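You operate a simulated robot arm through the tools that you are given. There is no shell and no other tool. Be economical: measure what you need, move in short steps, check, and stop when the job is done.

You are at the controls of a simulated two-armed robot. One attempt, no reset.

## Task
Take the grey connector and put it on top of the orange bobbin. Put the crimped wire from the top of the wooden table on the top of the blue bench. Press the call button to switch it off. Put the yellow slip on the bay 3 of the parcel shelf. Lift the wheel cover open. Do these in any order.

Only the result counts: the job must be done as asked and must still hold three seconds after the hand-in. Knocking over, shifting, dropping, spilling or breaking anything else fails it. A push-on lid holds only when it is set on centred and level and pressed home; a screw cap is set on level and turned clockwise until tight.

## Robot
Two 7-joint arms with two-finger parallel grippers on one trunk, on a base that drives. Base frame: it is fixed to the floor where the robot stands at the start and does not move with it; the origin is under the middle of the robot, x ahead of it, y to its left, z up; the surface under the hand at the start is at about z = 80.9. Units: cm, rad, N and s.
The left shoulder is at the start at [2, 17, 115.3], the right one opposite. With the tool pointing down near the work surface each hand reaches from about 18 to 66 cm from the robot's upright axis, wherever it stands, measured 20 degrees to its own side. Places, roughly: bay 3 of the parcel shelf [460, 570, 40]; call button [-80, -380, 80]; crimped wire (15x3x3 cm) [110, 10, 80]; grey connector (4x4x4 cm) [50, 0, 80]; orange bobbin (6x6x5 cm) [-20, -250, 80]; top of the blue bench [230, -170, 90]; wheel cover [-110, -570, 100]; yellow slip [375, 350, 75]. Payload 3.8 kg a hand.
The TCP of each hand is the grasp point between the finger pads, 3 cm short of the fingertips. In the tool frame z runs along the fingers and y along their closing line. Largest opening 11 cm; finger width 2, thickness 1; the body of the gripper, 4.8 by 11.2 cm, starts 5.5 cm behind the TCP.
Orientation is that of the tool frame in the base frame, as a unit quaternion [w, x, y, z]. With the fingers straight down and closing along the base's y, the tool's x points along the base's -x, its y along +y and its z along -z.

## Interface
- The arms move only by the tool send_rows. It takes "left_steps", "right_steps" or both (then of equal length, played together; a hand with none holds still); each is a list of rows, each an object (a shift or turn left out is 0, a gripper value left out holds the last) with "delta_rot": the turn, a rotation vector about the tool's x, y, z in rad, a list of three; "slide": the shift along the tool's x, y, z in cm, a list of three; "fingers": the finger opening in cm, from 0 to 11. In form: [{"delta_rot": [wx, wy, wz], "slide": [dx, dy, dz], "fingers": fingers}, ...]. A call has 1 to 20 rows; each row shifts and turns the commanded pose from where the row before left it, along the tool's axes as they then stand. Rows are played at 5 a second. More than 5 cm and 0.15 rad between two rows, or a gripper value outside its range, and nothing of the call is played. A pose out of reach is approached as far as the arm can. The call stops where the force on the tool passes 40 N (or 10 N more than at its start, if that is more) or the arm is blocked; 0.2 s more then pass. The fingers move at their own pace (about 7.2 cm/s each) and stop on an object; they squeeze with about 28 N. The grip force told is the motor's: it shows also when the fingers shut on nothing. Time passes only in rows, and 0.2 s behind the last, so rows that do not move let the fingers close. It gives the time, the measured TCP pose, the force on the tool (base axes), the opening and the grip force at its end, in the units of the frame above (readings bear some noise), with the torque about the TCP (base axes, N m) and any sound that the robot's microphone picked up.
- Cameras (640 x 400 px; columns grow to the right, rows downward): "scene" is now at [10.93, 0.48, 130.69]; the picture's right is [0.06, -1.00, 0.00], its down [-0.55, -0.04, -0.83] and it looks along [0.83, 0.05, -0.56] (base axes); focal length 270 px, centre (320, 200). "left" rides on the left gripper at [7.2, -1.7, -10.3] in its tool frame; the picture's right is [0.23, 0.97, 0.00], its down [-0.76, 0.18, -0.62] and it looks along [-0.61, 0.14, 0.78] (tool axes); focal length 222 px, centre (320, 200). "right" rides on the right gripper at [7.2, 1.7, -10.3] in its tool frame; the picture's right is [-0.23, 0.97, 0.00], its down [-0.76, -0.18, -0.62] and it looks along [-0.61, -0.14, 0.78] (tool axes); focal length 222 px, centre (320, 200). There is no depth. A picture from a camera that has moved, and an enlarged one, comes with that camera's place and axes in the base frame and with its lens.
- get_image(camera): a new picture of that camera. The clock stands still meanwhile.
- lift_body(by): slides the trunk up (or, below 0, down) by that many cm; the arms and the scene camera ride with it, the base frame stays. It gives what a move gives, with no picture.
- steer(legs): drives the robot by 1 to 6 legs, each [ahead, turn to the left] in cm and rad, along the robot's own axes; the way and the turn of a leg run together, so that a leg with both is an arc; at most 150 cm and 3.142 rad a leg. The arms and the cameras ride along, it lands a little off, and it stops where it bumps. It gives what a move gives.
- aim_head(pan, tilt): turns the head with the scene camera to pan (to the left, within 1.396 rad either way) and tilt (down, from -0.506 to 1.204), counted from straight ahead of the robot. It gives what a move gives.
- enlarge(camera, box): a new picture of the part [left, top, right, bottom] of that camera's present view, enlarged. The clock stands still meanwhile.
- job_done(): hands the job in; it is judged then, once.

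Work in short steps. Places have to be worked out from the pictures, the camera data and where the tool is seen: move nearer, look again, correct. Check each grasp and each placing, and mend what went wrong. You have 165 turns and 130 pictures in all, those below and enlarged ones among them. Open the grippers and draw the arms clear of the work before you hand the job in, unless the task says otherwise; then end with one line.

The tools are called after "Call:" as name(argument=value, ...) on one line, values as JSON. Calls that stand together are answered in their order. send_rows: Moves the arms, as the interface text tells. Its arguments: {"type":"object","properties":{"left_steps":{"type":"array","items":{"type":"object","properties":{"delta_rot":{"type":"array","items":{"type":"number"}},"slide":{"type":"array","items":{"type":"number"}},"fingers":{"type":"number"}}}},"right_steps":{"type":"array","items":{"type":"object","properties":{"delta_rot":{"type":"array","items":{"type":"number"}},"slide":{"type":"array","items":{"type":"number"}},"fingers":{"type":"number"}}}}},"required":[]} The other tools are called the same way: lift_body (by) slides the trunk up or down; steer (legs) drives the base; aim_head (pan, tilt) turns the head that bears the scene camera; get_image (camera) takes a picture; enlarge (camera, box) takes an enlarged picture of a part of a camera's view; job_done () hands the job in.

At the start:

```text
t: 0.0
left_tcp_pos: [51.71, 27.31, 108.92]
left_tool_rot: [-0.001, 0.0, 1.0, 0.0]
left_wrist_force: [0.2, -0.9, 0.3]
left_torque: [-0.01, 0.01, -0.01]
left_gripper_width: 10.97
left_finger_force: 0.1
right_tcp_pos: [46.14, -20.21, 110.32]
right_tool_rot: [0.0, 0.0, 1.0, 0.0]
right_wrist_force: [-0.2, 0.4, 0.3]
right_torque: [0.03, -0.02, 0.02]
right_gripper_width: 10.99
right_finger_force: 0.0
trunk travel left (down, up): [-25.0, 32.0]
robot x, y, heading: [0.21, -0.25, 0.0]
head pan, tilt: [0.065, 0.588]
```

scene: 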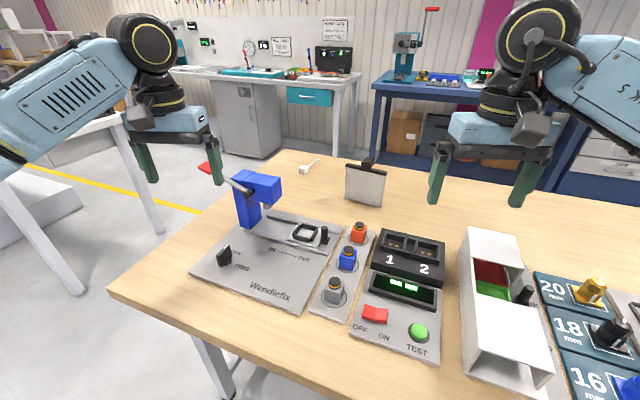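
right: 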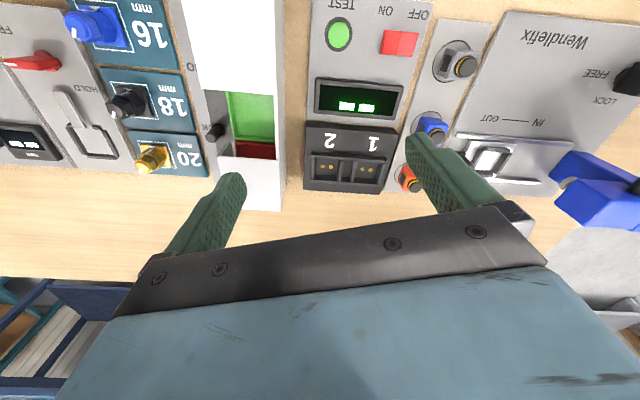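
left: 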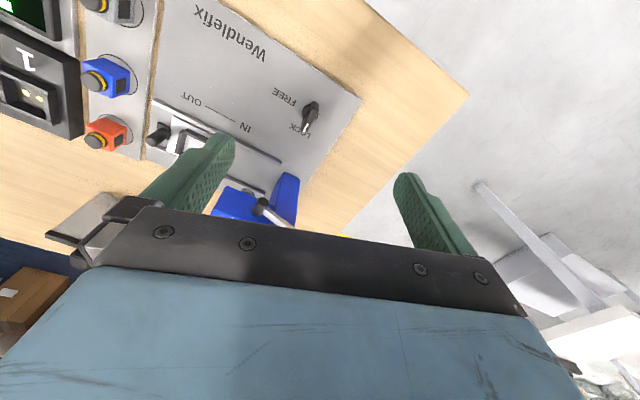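

I'll begin by enlarging the view of the table to see the connector and the crimped wire.

Call:
enlarge(camera="scene", box=[270, 140, 470, 360])

Call:
enlarge(camera="right", box=[380, 0, 540, 200])

```text
1.82 times, centred on (370, 250) of scene
camera zoom: at [10.93, 0.48, 130.69], right [0.06, -1.0, 0.0], down [-0.55, -0.04, -0.83], along [0.83, 0.05, -0.56], focal length 491 px, centre (229, 109)
```

zoom: 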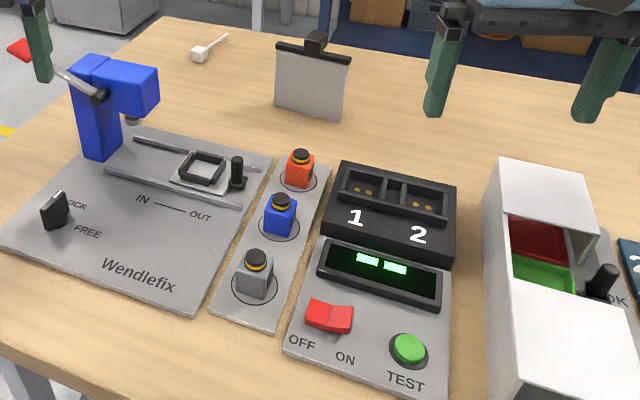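

```text
2.00 times, centred on (460, 100) of right
camera zoom: at [38.77, -18.57, 120.59], right [0.23, 0.97, 0.0], down [0.76, -0.18, 0.62], along [0.61, -0.14, -0.78], focal length 444 px, centre (40, 400)
```

zoom: 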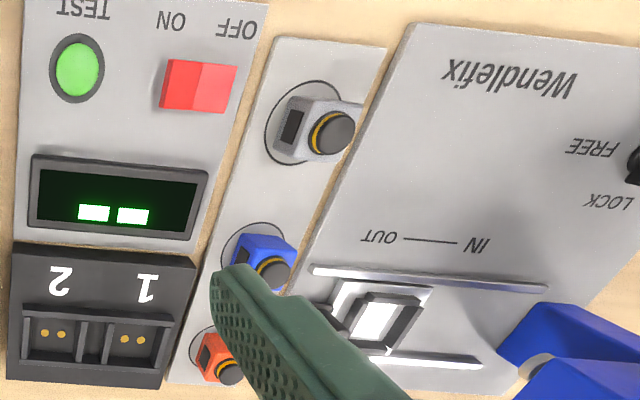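

The grey connector sits near (46.5, -0.3) and its board is turned by about -0.33 rad. I'll bring the right hand above it, turned to match, and look.

Call:
send_rows(right_steps=[{"slide": [0, 5, 0]}, {"slide": [0, 5, 2]}, {"slide": [0, 5, 3]}, {"slide": [0, 4.5, 3]}, {"slide": [0, 0, 4], "delta_rot": [0, 0, 0.112]}, {"delta_rot": [0, 0, 0.112]}, {"delta_rot": [0, 0, 0.112], "fingers": 8}, {}])

Call:
get_image(camera="right")

Call:
get_image(camera="scene")

```text
refused: row 2 steps farther than a row can; nothing moved
```

```text
124 pictures are left
camera right: at [38.77, -18.57, 120.59], right [0.23, 0.97, 0.0], down [0.76, -0.18, 0.62], along [0.61, -0.14, -0.78], focal length 222 px, centre (320, 200)
```

right: 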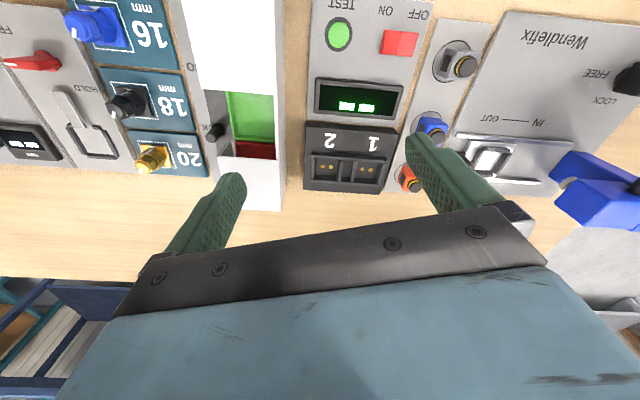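

```text
123 pictures are left
camera scene: at [10.93, 0.48, 130.69], right [0.06, -1.0, 0.0], down [-0.55, -0.04, -0.83], along [0.83, 0.05, -0.56], focal length 270 px, centre (320, 200)
```

scene: 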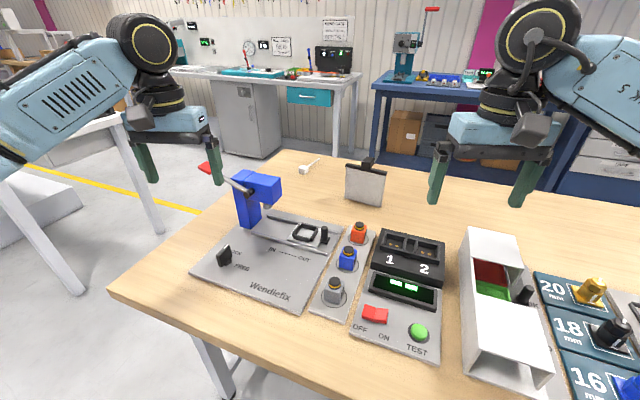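

A row was over the 5 cm limit, so I'll resend the same move in smaller steps.

Call:
send_rows(right_steps=[{"slide": [0, 4.5, 0]}, {"slide": [0, 4.5, 2]}, {"slide": [0, 4, 2.5]}, {"slide": [0, 3.5, 2.5]}, {"slide": [0, 3, 3], "delta_rot": [0, 0, 0.112]}, {"delta_rot": [0, 0, 0.112], "slide": [0, 0, 2]}, {"delta_rot": [0, 0, 0.112], "fingers": 8}, {}])

Call:
get_image(camera="right")

```text
t: 1.8
left_tcp_pos: [51.59, 27.33, 108.98]
left_tool_rot: [0.0, -0.001, 1.0, 0.0]
left_wrist_force: [-0.5, 0.0, -0.2]
left_torque: [0.01, 0.01, -0.03]
left_gripper_width: 11.0
left_finger_force: 0.1
right_tcp_pos: [46.04, -0.75, 98.15]
right_tool_rot: [0.0, 0.169, 0.986, 0.0]
right_wrist_force: [0.2, -0.5, -0.5]
right_torque: [-0.03, 0.02, 0.04]
right_gripper_width: 8.02
right_finger_force: 0.0
trunk travel left (down, up): [-25.0, 32.0]
robot x, y, heading: [0.24, -0.03, 0.001]
head pan, tilt: [0.065, 0.588]
```

```text
122 pictures are left
camera right: at [39.73, 3.23, 108.56], right [0.54, 0.84, 0.0], down [0.66, -0.42, 0.62], along [0.53, -0.33, -0.78], focal length 222 px, centre (320, 200)
```

right: 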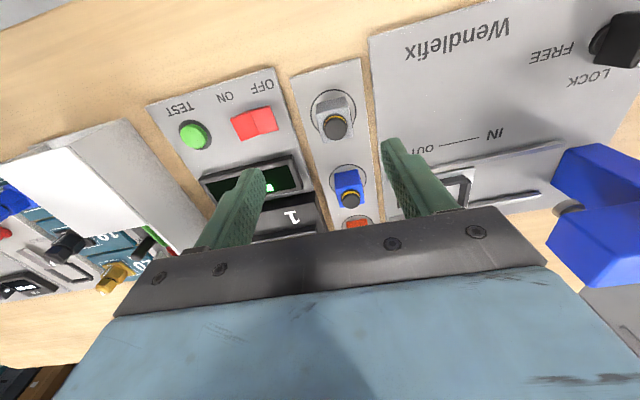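

The connector is just about under the hand. I'll enlarge the view to fix its centre and angle.

Call:
enlarge(camera="right", box=[280, 60, 400, 160])

```text
4.00 times, centred on (340, 110) of right
camera zoom: at [39.73, 3.23, 108.56], right [0.54, 0.84, 0.0], down [0.66, -0.42, 0.62], along [0.53, -0.33, -0.78], focal length 888 px, centre (240, 560)
```

zoom: 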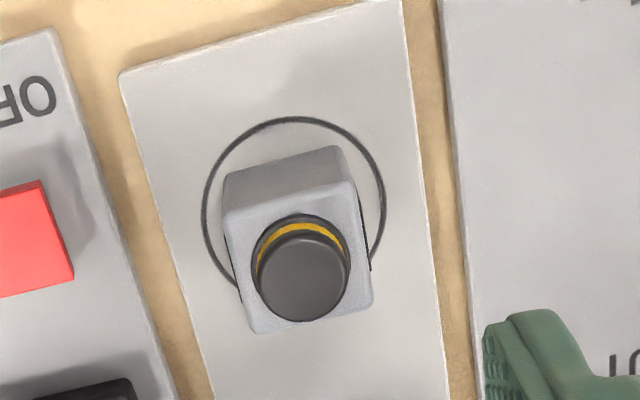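

The connector is aligned with the hand and centred near (47.6, 0.25). I'll shift over it, come down partway and check.

Call:
send_rows(right_steps=[{"slide": [-1.18, 1.47, 0]}, {"slide": [0, 0, 4]}, {"slide": [0, 0, 4]}, {}])

Call:
get_image(camera="right")

```text
t: 2.8
left_tcp_pos: [51.45, 27.38, 108.97]
left_tool_rot: [0.0, 0.0, 1.0, 0.0]
left_wrist_force: [-0.5, 0.1, -0.1]
left_torque: [0.0, -0.01, 0.01]
left_gripper_width: 10.99
left_finger_force: 0.1
right_tcp_pos: [47.77, 0.27, 90.12]
right_tool_rot: [0.0, 0.168, 0.986, 0.0]
right_wrist_force: [0.3, -0.3, 0.2]
right_torque: [0.0, -0.02, -0.02]
right_gripper_width: 7.98
right_finger_force: 0.1
trunk travel left (down, up): [-25.0, 32.0]
robot x, y, heading: [0.06, -0.04, 0.003]
head pan, tilt: [0.065, 0.588]
```

```text
120 pictures are left
camera right: at [41.3, 4.25, 100.51], right [0.54, 0.84, 0.0], down [0.66, -0.42, 0.62], along [0.53, -0.33, -0.78], focal length 222 px, centre (320, 200)
```

right: 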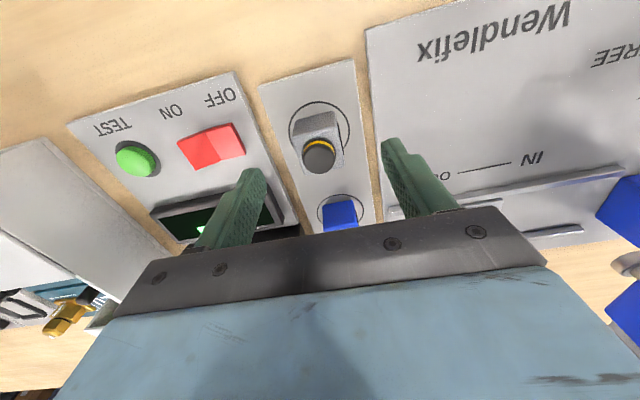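

The two estimates differ by about a centimetre along the fingers' width. I'll zoom in from here to settle it.

Call:
enlarge(camera="right", box=[230, 80, 410, 200])

Call:
enlarge(camera="scene", box=[280, 210, 400, 310])

```text
3.33 times, centred on (320, 140) of right
camera zoom: at [41.3, 4.25, 100.51], right [0.54, 0.84, 0.0], down [0.66, -0.42, 0.62], along [0.53, -0.33, -0.78], focal length 740 px, centre (320, 400)
```

zoom: 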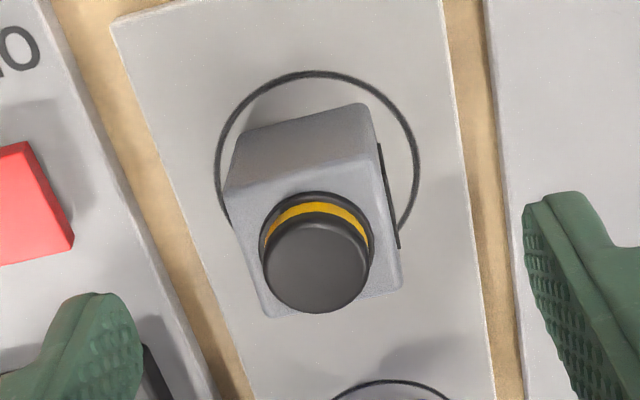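

```text
4.00 times, centred on (340, 260) of scene
camera zoom: at [10.91, 0.48, 130.69], right [0.06, -1.0, 0.0], down [-0.55, -0.04, -0.83], along [0.83, 0.05, -0.56], focal length 1080 px, centre (240, -40)
```

zoom: 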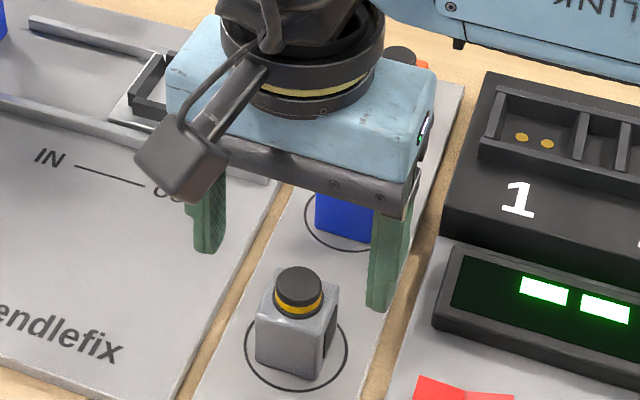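

The refined measurement gives (47.7, 0.3), which is where the hand is now. I'll descend and close.

Call:
send_rows(right_steps=[{"slide": [0, 0, 2.4]}, {"slide": [0, 0, 2.2]}, {}, {"fingers": 0}, {}, {}, {}])

Call:
enlarge(camera="scene", box=[280, 210, 400, 310])

```text
t: 4.4
left_tcp_pos: [51.65, 27.31, 108.96]
left_tool_rot: [-0.001, 0.001, 1.0, 0.0]
left_wrist_force: [-0.2, -1.4, 0.3]
left_torque: [0.0, -0.05, 0.0]
left_gripper_width: 10.99
left_finger_force: 0.1
right_tcp_pos: [47.77, 0.36, 85.65]
right_tool_rot: [0.0, 0.168, 0.986, 0.0]
right_wrist_force: [-0.1, -0.5, 0.3]
right_torque: [0.05, 0.01, 0.01]
right_gripper_width: 3.53
right_finger_force: 27.5
trunk travel left (down, up): [-25.0, 32.0]
robot x, y, heading: [0.25, -0.11, -0.0]
head pan, tilt: [0.065, 0.588]
```

```text
4.00 times, centred on (340, 260) of scene
camera zoom: at [10.93, 0.48, 130.68], right [0.06, -1.0, 0.0], down [-0.55, -0.04, -0.83], along [0.83, 0.05, -0.56], focal length 1080 px, centre (240, -40)
```

zoom: 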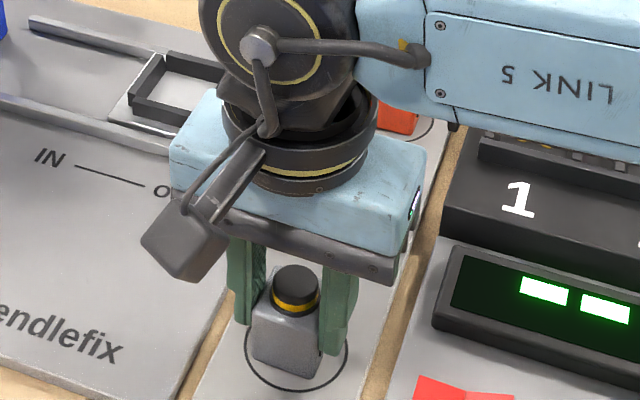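

Gripped at 3.53 cm. I'll lift straight up and look around to map the surroundings.

Call:
send_rows(right_steps=[{"slide": [0, 0, -3]}, {"slide": [0, 0, -4.5]}, {"slide": [0, 0, -4.5]}, {"slide": [0, 0, -4.5]}, {"slide": [0, 0, -4.5]}, {"slide": [3.5, -3.5, -1]}, {"slide": [3.5, -3.5, 0]}, {"slide": [3.5, -3.5, 0]}, {"slide": [3.5, -3.5, 0]}, {}])

Call:
aim_head(pan=-1.0, tilt=0.35)

Call:
get_image(camera="scene")

Call:
aim_head(pan=1.0, tilt=0.35)

Call:
get_image(camera="scene")

Call:
aim_head(pan=0.0, tilt=0.35)

Call:
get_image(camera="scene")

```text
refused: row 6 steps farther than a row can; nothing moved
```

```text
t: 5.7
left_tcp_pos: [51.7, 27.24, 108.98]
left_tool_rot: [0.0, 0.0, 1.0, 0.0]
left_wrist_force: [0.0, 0.0, 0.4]
left_torque: [0.01, -0.01, 0.02]
left_gripper_width: 10.99
left_finger_force: 0.0
right_tcp_pos: [47.65, 0.33, 85.61]
right_tool_rot: [0.0, 0.168, 0.986, 0.0]
right_wrist_force: [0.5, -0.5, -0.5]
right_torque: [-0.01, -0.01, 0.01]
right_gripper_width: 3.53
right_finger_force: 27.6
trunk travel left (down, up): [-25.0, 32.0]
robot x, y, heading: [0.13, -0.14, 0.004]
head pan, tilt: [-1.0, 0.351]
```

```text
116 pictures are left
camera scene: at [7.11, -7.92, 132.86], right [-0.84, -0.54, 0.0], down [-0.19, 0.29, -0.94], along [0.51, -0.79, -0.34], focal length 270 px, centre (320, 200)
```

scene: 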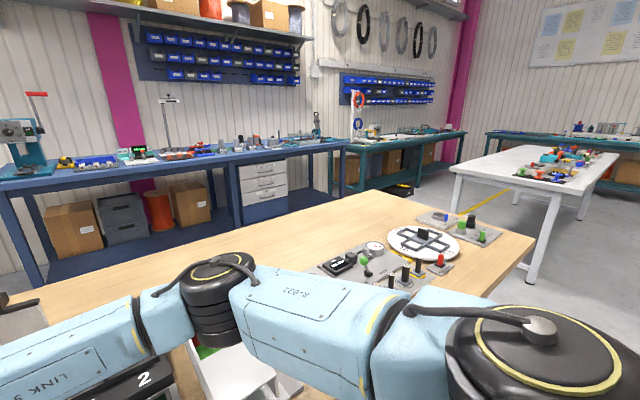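

```text
t: 7.6
left_tcp_pos: [51.61, 27.22, 109.0]
left_tool_rot: [0.0, 0.0, 1.0, 0.0]
left_wrist_force: [0.3, -0.7, -0.7]
left_torque: [-0.01, -0.01, 0.0]
left_gripper_width: 10.98
left_finger_force: 0.1
right_tcp_pos: [47.71, 0.32, 85.64]
right_tool_rot: [-0.001, 0.167, 0.986, 0.0]
right_wrist_force: [-0.6, 0.4, -0.2]
right_torque: [0.0, 0.0, 0.02]
right_gripper_width: 3.52
right_finger_force: 27.8
trunk travel left (down, up): [-25.0, 32.0]
robot x, y, heading: [-0.02, 0.18, -0.001]
head pan, tilt: [1.0, 0.351]
```

```text
115 pictures are left
camera scene: at [7.11, 7.74, 132.86], right [0.84, -0.54, 0.0], down [-0.19, -0.29, -0.94], along [0.51, 0.79, -0.34], focal length 270 px, centre (320, 200)
```

scene: 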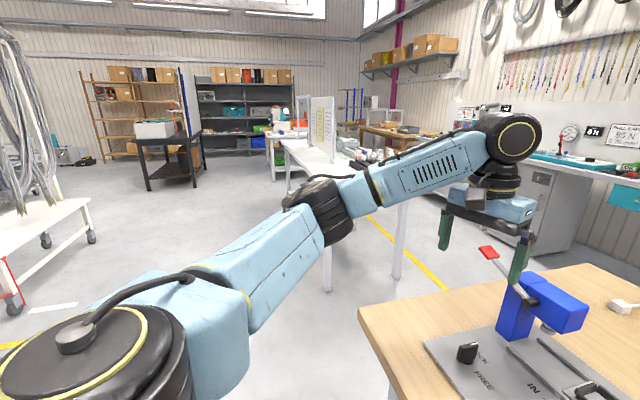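

```text
t: 8.9
left_tcp_pos: [51.62, 27.33, 108.84]
left_tool_rot: [0.0, -0.001, 1.0, 0.0]
left_wrist_force: [0.5, -0.2, -0.4]
left_torque: [-0.01, 0.0, 0.0]
left_gripper_width: 11.01
left_finger_force: 0.0
right_tcp_pos: [47.69, 0.2, 85.64]
right_tool_rot: [0.001, 0.168, 0.986, 0.0]
right_wrist_force: [0.2, 0.2, -0.3]
right_torque: [0.01, -0.03, 0.03]
right_gripper_width: 3.52
right_finger_force: 28.3
trunk travel left (down, up): [-25.0, 32.0]
robot x, y, heading: [0.22, -0.21, 0.002]
head pan, tilt: [0.0, 0.351]
```

```text
114 pictures are left
camera scene: at [11.39, -0.08, 132.86], right [0.0, -1.0, 0.0], down [-0.34, 0.0, -0.94], along [0.94, 0.0, -0.34], focal length 270 px, centre (320, 200)
```

scene: 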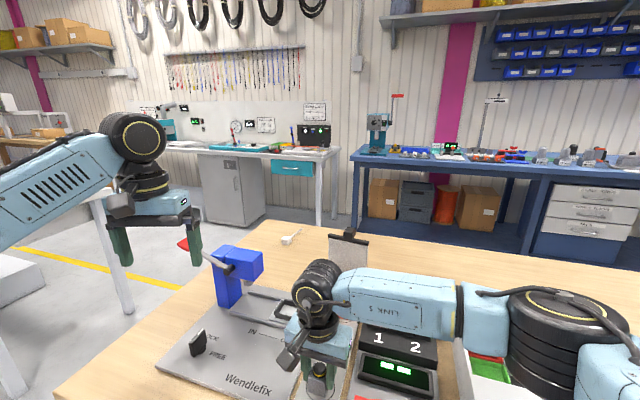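

The connector is still held. I'll lift it in smaller rows and draw both hands closer for driving.

Call:
send_rows(right_steps=[{"slide": [0, 0, -3]}, {"slide": [0, 0, -4.5]}, {"slide": [0, 0, -4.5]}, {"slide": [0, 0, -4.5]}, {"slide": [0, 0, -4.5]}, {"slide": [0, 0, -4]}, {"slide": [3, -3.8, 0]}, {"slide": [3, -3.8, 0]}, {"slide": [3, -3.8, 0]}, {"slide": [3, -3.8, 0]}, {"slide": [3, -3.8, 0]}, {}], left_steps=[{}, {}, {"slide": [0, 0, -2]}, {}, {"slide": [4, 0, 0]}, {"slide": [4, 0, 0]}, {"slide": [4, 0, 0]}, {"slide": [4, 0, 0]}, {}, {}, {}, {}])

Call:
get_image(camera="right")

Call:
get_image(camera="scene")

```text
t: 11.5
left_tcp_pos: [35.81, 27.51, 110.86]
left_tool_rot: [0.0, 0.0, 1.0, 0.0]
left_wrist_force: [0.0, -0.2, -0.5]
left_torque: [-0.03, -0.01, 0.04]
left_gripper_width: 10.98
left_finger_force: 0.1
right_tcp_pos: [27.21, -12.72, 110.82]
right_tool_rot: [0.0, 0.168, 0.986, 0.0]
right_wrist_force: [0.0, 0.3, -0.3]
right_torque: [0.01, 0.02, -0.02]
right_gripper_width: 3.52
right_finger_force: 27.8
trunk travel left (down, up): [-25.0, 32.0]
robot x, y, heading: [-0.05, 0.09, 0.002]
head pan, tilt: [0.0, 0.351]
```

```text
113 pictures are left
camera right: at [20.93, -8.76, 121.08], right [0.54, 0.84, 0.0], down [0.66, -0.42, 0.62], along [0.53, -0.33, -0.78], focal length 222 px, centre (320, 200)
```

right: 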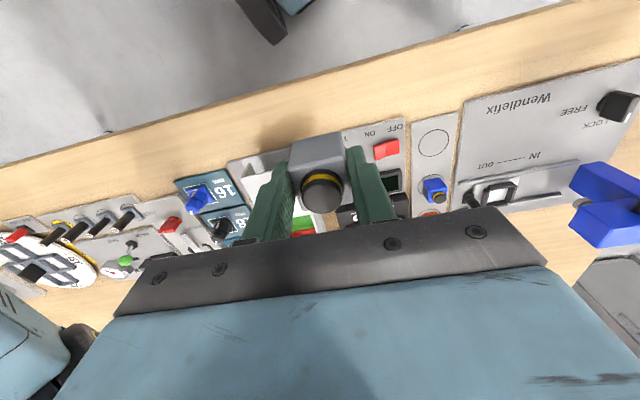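

```text
112 pictures are left
camera scene: at [11.41, -0.05, 132.85], right [0.0, -1.0, 0.0], down [-0.34, 0.0, -0.94], along [0.94, 0.0, -0.34], focal length 270 px, centre (320, 200)
```

scene: 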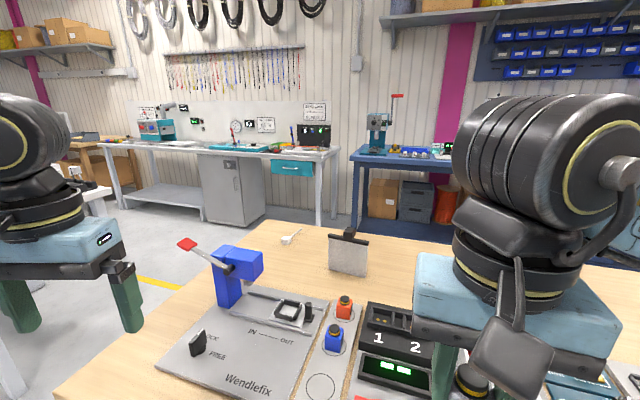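

I hold the connector cleanly. I'll raise the trunk for clearance, back off, and drive around the table's left end towards the wire.

Call:
lift_body(by=8)

Call:
steer(legs=[[-30, 0], [0, 1.052], [121, 0], [0, -1.51]])

Call:
get_image(camera="scene")

```text
t: 12.7
left_tcp_pos: [35.85, 27.4, 118.75]
left_tool_rot: [0.0, 0.0, 1.0, 0.0]
left_wrist_force: [-1.1, -0.1, 0.6]
left_torque: [0.01, -0.05, -0.04]
left_gripper_width: 11.01
left_finger_force: 0.1
right_tcp_pos: [27.28, -12.82, 118.64]
right_tool_rot: [0.0, 0.168, 0.986, 0.0]
right_wrist_force: [0.0, -0.2, -1.0]
right_torque: [0.03, 0.04, 0.0]
right_gripper_width: 3.5
right_finger_force: 28.1
trunk travel left (down, up): [-33.0, 24.0]
robot x, y, heading: [-0.11, -0.18, -0.001]
head pan, tilt: [0.0, 0.351]
```

```text
t: 26.9
left_tcp_pos: [72.77, 115.35, 118.82]
left_tool_rot: [-0.001, 0.222, 0.975, 0.001]
left_wrist_force: [-0.5, -0.8, 0.1]
left_torque: [0.01, -0.03, 0.03]
left_gripper_width: 11.01
left_finger_force: 0.0
right_tcp_pos: [47.98, 82.8, 118.78]
right_tool_rot: [0.0, 0.381, 0.925, 0.0]
right_wrist_force: [-0.4, -0.1, -1.1]
right_torque: [0.02, -0.01, -0.03]
right_gripper_width: 3.52
right_finger_force: 27.8
trunk travel left (down, up): [-33.0, 24.0]
robot x, y, heading: [28.77, 106.32, -0.446]
head pan, tilt: [0.0, 0.351]
```

```text
111 pictures are left
camera scene: at [39.09, 101.04, 140.86], right [-0.43, -0.9, 0.0], down [-0.31, 0.15, -0.94], along [0.85, -0.41, -0.34], focal length 270 px, centre (320, 200)
```

scene: 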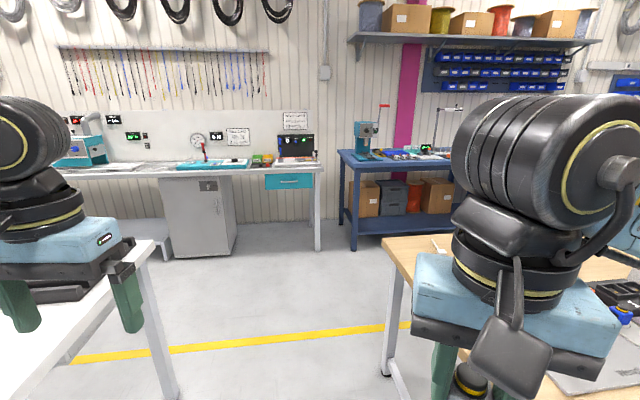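

The aisle is clear. I'll drive to beside the wire and turn to face it.

Call:
steer(legs=[[107, 0], [0, -1.46]])

Call:
aim_head(pan=0, tilt=0.8)

Call:
get_image(camera="scene")

```text
t: 35.9
left_tcp_pos: [139.92, 17.36, 118.86]
left_tool_rot: [0.0, 0.814, 0.581, 0.0]
left_wrist_force: [0.1, -0.2, 0.6]
left_torque: [0.0, -0.01, 0.02]
left_gripper_width: 11.02
left_finger_force: 0.1
right_tcp_pos: [104.83, 38.24, 118.78]
right_tool_rot: [0.0, 0.9, 0.436, 0.0]
right_wrist_force: [0.4, 0.3, -0.4]
right_torque: [-0.01, -0.03, 0.0]
right_gripper_width: 3.52
right_finger_force: 28.1
trunk travel left (down, up): [-33.0, 24.0]
robot x, y, heading: [125.79, 59.84, -1.904]
head pan, tilt: [0.0, 0.351]
```

```text
t: 36.8
left_tcp_pos: [140.04, 17.35, 118.83]
left_tool_rot: [0.001, 0.814, 0.581, 0.0]
left_wrist_force: [-0.7, -0.2, 0.6]
left_torque: [0.01, -0.03, 0.02]
left_gripper_width: 10.98
left_finger_force: 0.1
right_tcp_pos: [104.84, 38.32, 118.8]
right_tool_rot: [-0.001, 0.9, 0.437, 0.0]
right_wrist_force: [-1.1, -0.2, -1.3]
right_torque: [-0.01, -0.03, 0.02]
right_gripper_width: 3.51
right_finger_force: 27.7
trunk travel left (down, up): [-33.0, 24.0]
robot x, y, heading: [125.62, 59.94, -1.901]
head pan, tilt: [0.0, 0.799]
```

```text
110 pictures are left
camera scene: at [122.38, 50.32, 136.9], right [-0.95, 0.32, 0.0], down [0.23, 0.68, -0.7], along [-0.23, -0.66, -0.72], focal length 270 px, centre (320, 200)
```

scene: 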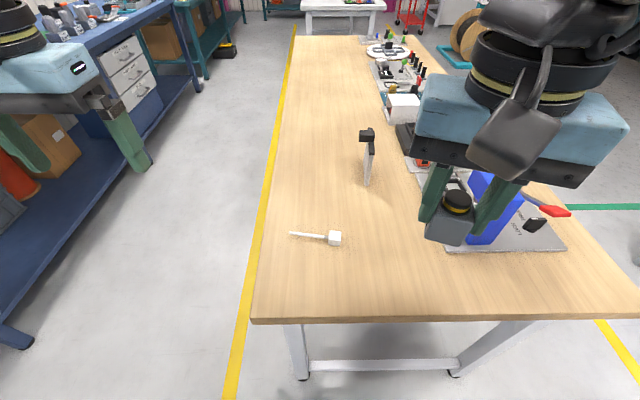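

The wire is in plain view. I'll zoom in on it.

Call:
enlarge(camera="scene", box=[275, 210, 355, 260])

```text
8.00 times, centred on (315, 235) of scene
camera zoom: at [122.38, 50.32, 136.9], right [-0.95, 0.32, 0.0], down [0.23, 0.68, -0.7], along [-0.23, -0.66, -0.72], focal length 2160 px, centre (360, -80)
```

zoom: 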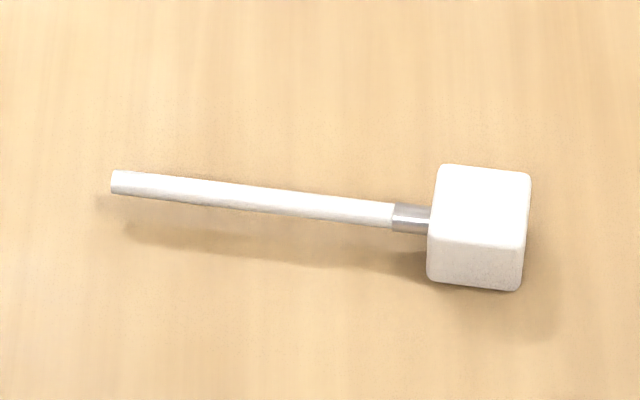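

The block is at about (105.9, 14.3) with the wire's axis at about -0.49 rad. I'll move the left hand above the block and turn it so that the fingers close across the wire.

Call:
send_rows(right_steps=[{"slide": [-1.1, -3.1, 0]}, {"slide": [-1.1, -3.1, 0]}, {"slide": [-1.1, -3.1, 0]}, {}, {}, {}, {}, {}, {}], left_steps=[{"slide": [-1.55, -3.47, 1]}, {"slide": [-1.55, -3.47, 2]}, {"slide": [-1.55, -3.47, 2]}, {"slide": [-1.55, -3.47, 2]}, {"slide": [-1.55, -3.47, 2]}, {"slide": [-1.55, -3.47, 2]}, {"slide": [-1.55, -3.47, 2]}, {"slide": [-1.55, -3.47, 2]}, {"slide": [-1.55, -3.47, 2]}])

Call:
send_rows(left_steps=[{"delta_rot": [0, 0, -0.141]}, {"delta_rot": [0, 0, -0.141]}, {"delta_rot": [0, 0, -0.141]}, {"delta_rot": [0, 0, -0.141]}, {"delta_rot": [0, 0, -0.141]}, {"delta_rot": [0, 0, -0.141]}, {"delta_rot": [0, 0, -0.141]}, {"delta_rot": [0, 0, -0.141]}, {"delta_rot": [0, 0, -0.141]}, {"delta_rot": [0, 0, -0.141]}, {"fingers": 7}, {}])

Call:
get_image(camera="left")

Call:
get_image(camera="scene")

```text
t: 38.8
left_tcp_pos: [105.83, 14.39, 101.83]
left_tool_rot: [0.001, 0.814, 0.581, 0.0]
left_wrist_force: [0.0, 0.5, 0.4]
left_torque: [0.02, -0.02, -0.05]
left_gripper_width: 10.97
left_finger_force: 0.1
right_tcp_pos: [95.45, 41.45, 118.72]
right_tool_rot: [0.0, 0.899, 0.437, 0.001]
right_wrist_force: [-0.6, 0.3, -0.5]
right_torque: [-0.02, -0.01, -0.02]
right_gripper_width: 3.5
right_finger_force: 28.2
trunk travel left (down, up): [-33.0, 24.0]
robot x, y, heading: [125.44, 60.13, -1.902]
head pan, tilt: [0.0, 0.799]
```

```text
t: 41.4
left_tcp_pos: [105.9, 14.27, 101.8]
left_tool_rot: [0.0, 0.243, 0.97, 0.0]
left_wrist_force: [1.0, 0.0, 0.6]
left_torque: [-0.02, 0.0, 0.0]
left_gripper_width: 7.05
left_finger_force: 0.1
right_tcp_pos: [95.69, 41.58, 118.73]
right_tool_rot: [0.0, 0.9, 0.437, 0.0]
right_wrist_force: [0.1, 0.1, -0.9]
right_torque: [0.02, 0.0, 0.0]
right_gripper_width: 3.51
right_finger_force: 28.2
trunk travel left (down, up): [-33.0, 24.0]
robot x, y, heading: [125.52, 60.53, -1.904]
head pan, tilt: [0.0, 0.799]
```

```text
108 pictures are left
camera left: at [98.78, 16.16, 112.13], right [0.26, 0.97, 0.0], down [0.76, -0.2, 0.62], along [0.6, -0.16, -0.78], focal length 222 px, centre (320, 200)
```

left: 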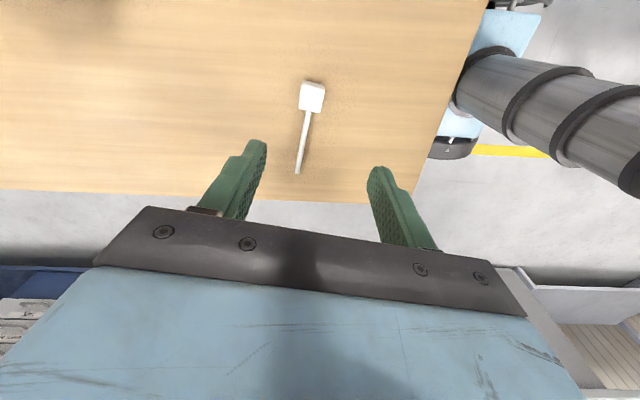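

```text
107 pictures are left
camera scene: at [122.38, 50.32, 136.89], right [-0.95, 0.32, 0.0], down [0.23, 0.68, -0.7], along [-0.23, -0.66, -0.72], focal length 270 px, centre (320, 200)
```

scene: 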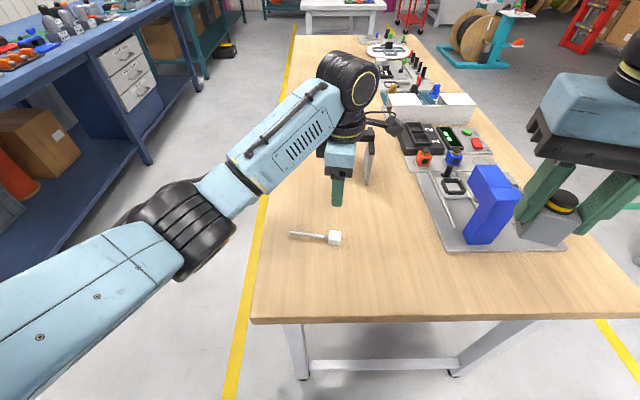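

The fingers are aligned with the wire. I'll descend partway and re-measure from close up.

Call:
send_rows(left_steps=[{"slide": [0, 0, 4.5]}, {"slide": [0, 0, 4.5]}, {}])

Call:
enlarge(camera="left", box=[200, 0, 440, 200])

```text
t: 42.2
left_tcp_pos: [105.95, 14.4, 92.84]
left_tool_rot: [0.0, 0.244, 0.97, 0.001]
left_wrist_force: [-0.1, -0.6, -0.4]
left_torque: [0.0, 0.02, 0.04]
left_gripper_width: 6.98
left_finger_force: 0.0
right_tcp_pos: [95.56, 41.34, 118.72]
right_tool_rot: [0.0, 0.9, 0.436, 0.0]
right_wrist_force: [-0.5, 0.9, 0.3]
right_torque: [-0.01, -0.01, -0.01]
right_gripper_width: 3.51
right_finger_force: 27.3
trunk travel left (down, up): [-33.0, 24.0]
robot x, y, heading: [125.65, 60.12, -1.9]
head pan, tilt: [0.0, 0.799]
```

```text
2.00 times, centred on (320, 100) of left
camera zoom: at [98.8, 16.15, 103.1], right [0.26, 0.97, 0.0], down [0.76, -0.2, 0.62], along [0.6, -0.16, -0.78], focal length 444 px, centre (320, 400)
```

zoom: 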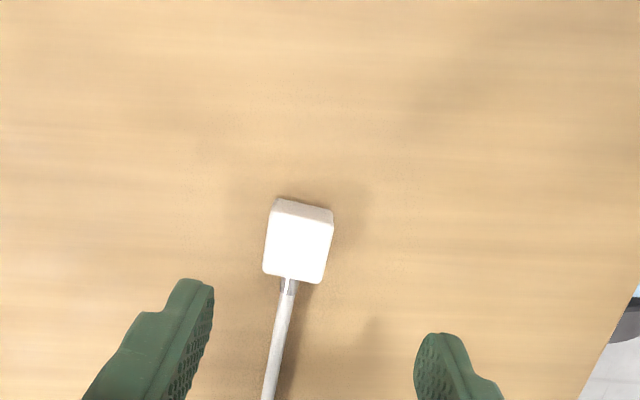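

The close view puts the block at (105.0, 13.55). I'll correct, descend and close.

Call:
send_rows(left_steps=[{"slide": [0.44, -1.1, 1]}, {"slide": [0, 0, 3.5]}, {"slide": [0, 0, 2.5]}, {"slide": [0, 0, 1.4]}, {}, {"fingers": 0}, {}, {}, {}])

Call:
get_image(camera="left")

Call:
enlarge(camera="scene", box=[265, 170, 385, 270])

```text
t: 44.2
left_tcp_pos: [104.98, 13.59, 84.47]
left_tool_rot: [0.0, 0.243, 0.97, 0.0]
left_wrist_force: [0.3, 0.6, -0.4]
left_torque: [-0.01, -0.01, 0.01]
left_gripper_width: 2.91
left_finger_force: 27.7
right_tcp_pos: [95.6, 41.48, 118.72]
right_tool_rot: [-0.001, 0.9, 0.437, 0.0]
right_wrist_force: [0.9, -0.5, -1.5]
right_torque: [-0.04, -0.04, -0.04]
right_gripper_width: 3.5
right_finger_force: 28.6
trunk travel left (down, up): [-33.0, 24.0]
robot x, y, heading: [125.78, 60.1, -1.902]
head pan, tilt: [0.0, 0.799]
```

```text
105 pictures are left
camera left: at [97.87, 15.41, 94.71], right [0.26, 0.97, 0.0], down [0.76, -0.2, 0.62], along [0.6, -0.16, -0.78], focal length 222 px, centre (320, 200)
```

left: 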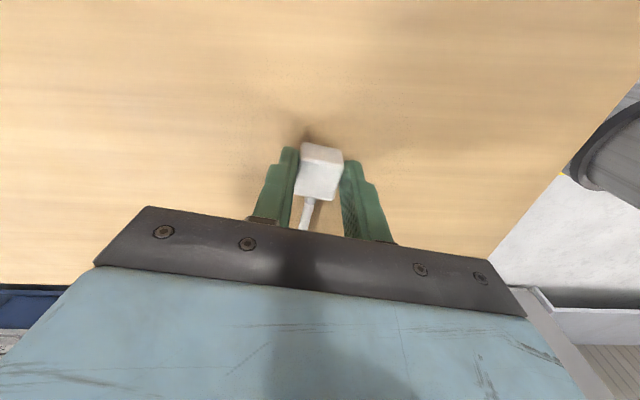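

```text
4.00 times, centred on (325, 220) of scene
camera zoom: at [122.38, 50.32, 136.89], right [-0.95, 0.32, 0.0], down [0.23, 0.68, -0.7], along [-0.23, -0.66, -0.72], focal length 1080 px, centre (300, 120)
```

zoom: 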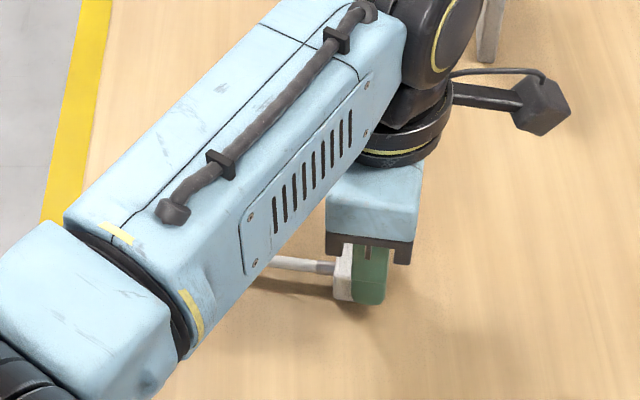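

Held at 2.91 cm. I'll lift, draw back to a carrying pose and look towards the blue bench.

Call:
send_rows(left_steps=[{"slide": [0, 0, -3]}, {"slide": [0, 0, -4.5]}, {"slide": [0, 0, -4.5]}, {"slide": [0, 0, -4.5]}, {"slide": [0, 0, -4.5]}, {"slide": [0, 0, -4.5]}, {"slide": [0, 0, -4.5]}, {"slide": [-2.65, 2.45, -1]}, {"slide": [-2.65, 2.45, 0]}, {"slide": [-2.65, 2.45, 0]}, {"slide": [-2.65, 2.45, 0]}, {"slide": [-2.65, 2.45, 0]}, {"slide": [-2.65, 2.45, 0]}, {"slide": [-2.65, 2.45, 0]}, {"slide": [-2.65, 2.45, 0]}, {}])

Call:
aim_head(pan=0.75, tilt=0.4)

Call:
get_image(camera="scene")

```text
t: 47.6
left_tcp_pos: [133.05, 20.73, 115.39]
left_tool_rot: [0.0, 0.243, 0.97, 0.0]
left_wrist_force: [0.4, -0.4, -1.3]
left_torque: [0.0, 0.01, -0.01]
left_gripper_width: 2.9
left_finger_force: 28.1
right_tcp_pos: [95.56, 41.44, 118.7]
right_tool_rot: [0.001, 0.9, 0.437, 0.0]
right_wrist_force: [0.2, -0.1, -0.9]
right_torque: [-0.02, -0.04, -0.03]
right_gripper_width: 3.51
right_finger_force: 28.2
trunk travel left (down, up): [-33.0, 24.0]
robot x, y, heading: [126.11, 59.99, -1.901]
head pan, tilt: [0.0, 0.799]
```

```text
t: 48.7
left_tcp_pos: [133.0, 20.56, 115.62]
left_tool_rot: [0.0, 0.243, 0.97, 0.0]
left_wrist_force: [0.5, -0.2, -0.7]
left_torque: [-0.01, 0.04, 0.02]
left_gripper_width: 2.94
left_finger_force: 28.4
right_tcp_pos: [95.62, 41.46, 118.69]
right_tool_rot: [0.0, 0.9, 0.437, 0.001]
right_wrist_force: [-0.2, -0.4, -0.1]
right_torque: [0.01, -0.01, 0.04]
right_gripper_width: 3.5
right_finger_force: 27.8
trunk travel left (down, up): [-33.0, 24.0]
robot x, y, heading: [125.55, 60.11, -1.902]
head pan, tilt: [0.75, 0.4]
```

```text
103 pictures are left
camera scene: at [128.78, 49.48, 140.4], right [-0.91, -0.41, 0.0], down [-0.16, 0.36, -0.92], along [0.37, -0.84, -0.39], focal length 270 px, centre (320, 200)
```

scene: 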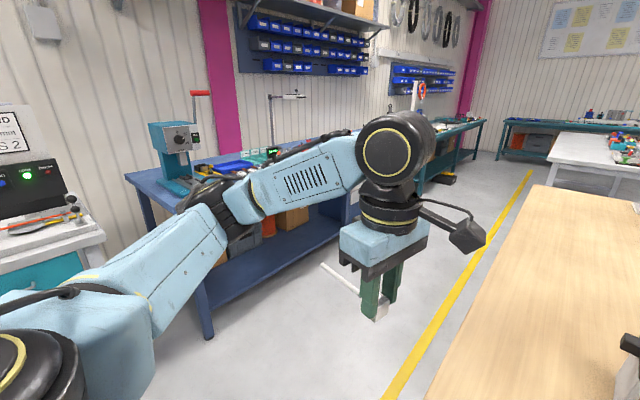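

I'll drive around the table's far corner into the aisle alongside the blue bench.

Call:
steer(legs=[[0, 1.1], [52, 0], [0, -0.6], [75, 0]])

Call:
aim_head(pan=0.9, tilt=0.5)

Call:
get_image(camera="scene")

```text
t: 59.8
left_tcp_pos: [198.35, -82.93, 115.45]
left_tool_rot: [0.0, 0.001, 1.0, -0.001]
left_wrist_force: [0.3, 0.4, -0.8]
left_torque: [0.0, 0.03, 0.01]
left_gripper_width: 2.89
left_finger_force: 28.2
right_tcp_pos: [155.58, -82.3, 118.72]
right_tool_rot: [0.0, 0.767, 0.642, 0.0]
right_wrist_force: [0.4, 0.1, -1.6]
right_torque: [0.02, 0.01, 0.0]
right_gripper_width: 3.5
right_finger_force: 28.2
trunk travel left (down, up): [-33.0, 24.0]
robot x, y, heading: [173.12, -51.96, -1.409]
head pan, tilt: [0.75, 0.4]
```

```text
t: 60.5
left_tcp_pos: [198.35, -82.92, 115.46]
left_tool_rot: [0.0, 0.0, 1.0, 0.0]
left_wrist_force: [0.3, -0.4, -0.1]
left_torque: [-0.04, 0.02, 0.02]
left_gripper_width: 2.9
left_finger_force: 28.1
right_tcp_pos: [155.72, -82.2, 118.71]
right_tool_rot: [0.0, 0.766, 0.642, 0.0]
right_wrist_force: [-0.1, -0.7, -1.1]
right_torque: [0.01, -0.01, -0.01]
right_gripper_width: 3.54
right_finger_force: 28.1
trunk travel left (down, up): [-33.0, 24.0]
robot x, y, heading: [173.4, -51.84, -1.407]
head pan, tilt: [0.901, 0.499]
```

```text
102 pictures are left
camera scene: at [181.71, -58.27, 139.49], right [-0.49, -0.87, 0.0], down [-0.42, 0.23, -0.88], along [0.77, -0.43, -0.48], focal length 270 px, centre (320, 200)
```

scene: 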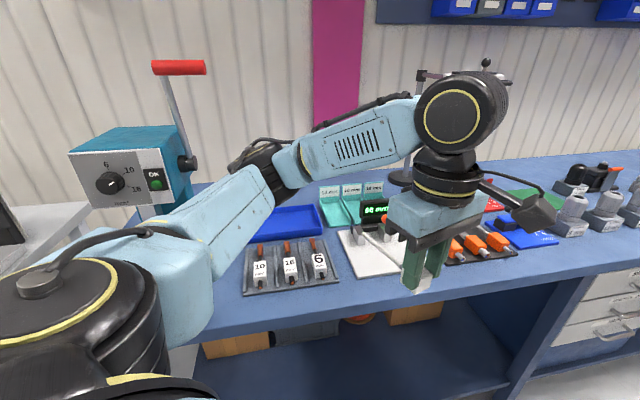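

I'll turn to face the bench from here and look for a clear spot.

Call:
steer(legs=[[0, 1.083]])

Call:
aim_head(pan=0, tilt=0.65)

Call:
get_image(camera="scene")

```text
t: 63.7
left_tcp_pos: [212.74, -44.47, 115.53]
left_tool_rot: [0.0, -0.515, 0.857, 0.001]
left_wrist_force: [-0.1, -0.2, -0.4]
left_torque: [-0.01, 0.03, 0.0]
left_gripper_width: 2.94
left_finger_force: 28.3
right_tcp_pos: [192.12, -81.74, 118.77]
right_tool_rot: [0.0, 0.327, 0.945, 0.0]
right_wrist_force: [0.1, -0.2, -0.4]
right_torque: [0.01, 0.03, -0.02]
right_gripper_width: 3.51
right_finger_force: 28.4
trunk travel left (down, up): [-33.0, 24.0]
robot x, y, heading: [173.48, -51.56, -0.327]
head pan, tilt: [0.901, 0.499]
```

```text
t: 64.9
left_tcp_pos: [212.72, -44.33, 115.59]
left_tool_rot: [0.0, -0.516, 0.857, 0.001]
left_wrist_force: [-0.1, 0.6, -1.0]
left_torque: [0.01, 0.03, 0.0]
left_gripper_width: 2.93
left_finger_force: 27.9
right_tcp_pos: [192.02, -81.82, 118.88]
right_tool_rot: [0.0, 0.327, 0.945, 0.0]
right_wrist_force: [-0.6, 0.3, -0.7]
right_torque: [0.04, 0.02, 0.0]
right_gripper_width: 3.5
right_finger_force: 27.6
trunk travel left (down, up): [-33.0, 24.0]
robot x, y, heading: [173.45, -51.84, -0.327]
head pan, tilt: [0.0, 0.649]
```

```text
101 pictures are left
camera scene: at [183.66, -55.22, 138.15], right [-0.32, -0.95, 0.0], down [-0.57, 0.19, -0.8], along [0.75, -0.26, -0.6], focal length 270 px, centre (320, 200)
```

scene: 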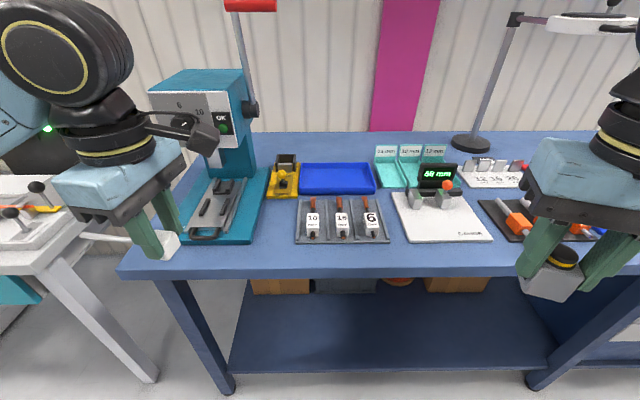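

There is a clear gap between the teal press plate and the grey tray, open to the bench's front edge. I'll lay the wire there pointing inwards, so I'll rotate the hand and bring it above the spot.

Call:
send_rows(left_steps=[{"delta_rot": [0, 0, 0.141]}, {"delta_rot": [0, 0, 0.141]}, {"delta_rot": [0, 0, 0.141]}, {"delta_rot": [0, 0, 0.141]}, {"delta_rot": [0, 0, 0.141]}, {"delta_rot": [0, 0, 0.141]}, {"delta_rot": [0, 0, 0.141]}, {"delta_rot": [0, 0, 0.141]}, {"delta_rot": [0, 0, 0.141]}, {"delta_rot": [0, 0, 0.141]}, {"slide": [-4, -1.75, 0]}, {"slide": [-4, -1.75, 0]}, {"slide": [-4, -1.75, 0]}, {"slide": [-4, -1.75, 0]}, {"slide": [-4, -1.75, 2]}, {}])

Call:
get_image(camera="left")

Call:
get_image(camera="scene")

```text
t: 68.3
left_tcp_pos: [228.84, -58.95, 113.47]
left_tool_rot: [0.0, 0.164, 0.986, 0.0]
left_wrist_force: [0.0, 0.8, -0.2]
left_torque: [-0.01, -0.01, -0.01]
left_gripper_width: 2.91
left_finger_force: 27.9
right_tcp_pos: [192.04, -81.67, 118.78]
right_tool_rot: [0.0, 0.327, 0.945, 0.0]
right_wrist_force: [-0.3, -0.2, -0.6]
right_torque: [-0.01, 0.04, -0.02]
right_gripper_width: 3.53
right_finger_force: 28.1
trunk travel left (down, up): [-33.0, 24.0]
robot x, y, heading: [173.35, -51.46, -0.327]
head pan, tilt: [0.0, 0.649]
```

```text
100 pictures are left
camera left: at [221.54, -58.31, 123.74], right [0.1, 0.99, 0.0], down [0.78, -0.08, 0.62], along [0.62, -0.06, -0.78], focal length 222 px, centre (320, 200)
```

left: 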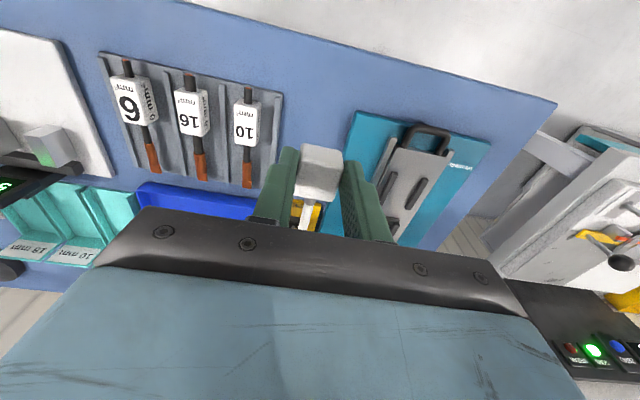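

```text
99 pictures are left
camera scene: at [183.61, -55.14, 138.16], right [-0.32, -0.95, 0.0], down [-0.57, 0.19, -0.8], along [0.75, -0.26, -0.6], focal length 270 px, centre (320, 200)
```

scene: 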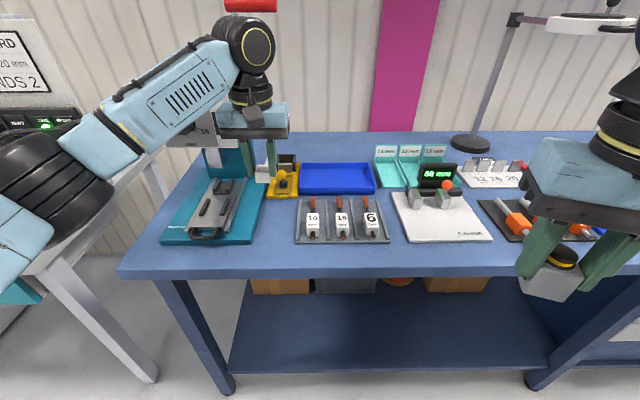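

The hand is over the gap, and the spot is 6 cm inside the front edge. I'll lower to just above the bench and check.

Call:
send_rows(left_steps=[{"slide": [0, 0, 4.5]}, {"slide": [0, 0, 4.5]}, {"slide": [0, 0, 4.5]}, {"slide": [0, 0, 3.5]}, {}])

Call:
get_image(camera="left")

Call:
enlarge(camera="scene", box=[200, 170, 320, 280])

```text
t: 69.5
left_tcp_pos: [228.83, -59.13, 96.35]
left_tool_rot: [0.0, 0.163, 0.987, 0.0]
left_wrist_force: [-1.0, 0.0, 0.9]
left_torque: [-0.02, 0.04, 0.01]
left_gripper_width: 2.92
left_finger_force: 27.8
right_tcp_pos: [192.13, -81.71, 118.72]
right_tool_rot: [0.0, 0.327, 0.945, 0.0]
right_wrist_force: [0.0, 0.1, -0.6]
right_torque: [-0.01, 0.03, -0.02]
right_gripper_width: 3.49
right_finger_force: 27.5
trunk travel left (down, up): [-33.0, 24.0]
robot x, y, heading: [173.36, -51.4, -0.324]
head pan, tilt: [0.0, 0.649]
```

```text
98 pictures are left
camera left: at [221.49, -58.4, 106.71], right [0.1, 1.0, 0.0], down [0.78, -0.08, 0.62], along [0.62, -0.06, -0.78], focal length 222 px, centre (320, 200)
```

left: 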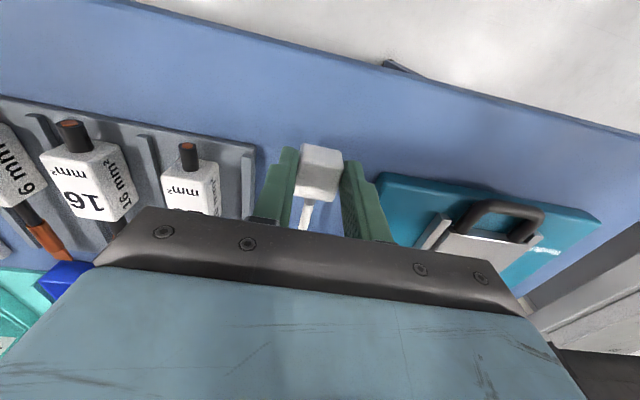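

```text
3.64 times, centred on (260, 225) of scene
camera zoom: at [183.65, -55.22, 138.16], right [-0.32, -0.95, 0.0], down [-0.57, 0.2, -0.8], along [0.75, -0.26, -0.6], focal length 982 px, centre (538, 109)
```

zoom: 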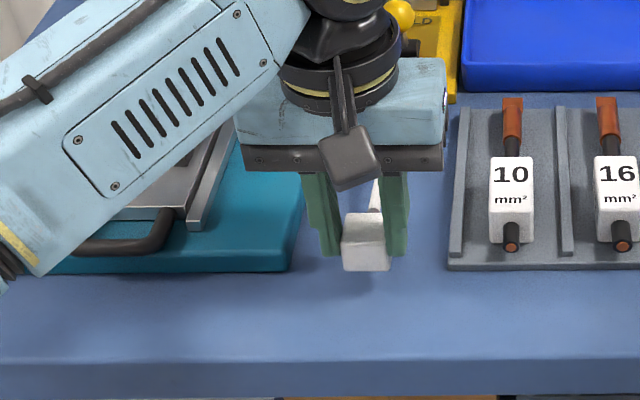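

It's well placed above a clear area. I'll lower in small steps and watch for contact.

Call:
send_rows(left_steps=[{"slide": [0, 0, 1.5]}, {"slide": [0, 0, 0.5]}, {"slide": [0, 0, 0.3]}, {"slide": [0, 0, 0.2]}, {}])

```text
t: 70.7
left_tcp_pos: [228.84, -58.98, 94.24]
left_tool_rot: [0.002, 0.163, 0.987, -0.001]
left_wrist_force: [-0.5, 2.9, 23.4]
left_torque: [0.15, -0.07, 0.01]
left_gripper_width: 2.9
left_finger_force: 28.0
right_tcp_pos: [191.98, -81.74, 118.81]
right_tool_rot: [0.001, 0.326, 0.945, 0.0]
right_wrist_force: [0.3, 0.6, -1.4]
right_torque: [0.01, 0.03, 0.02]
right_gripper_width: 3.51
right_finger_force: 28.0
trunk travel left (down, up): [-33.0, 24.0]
robot x, y, heading: [173.5, -52.01, -0.326]
head pan, tilt: [0.0, 0.649]
```

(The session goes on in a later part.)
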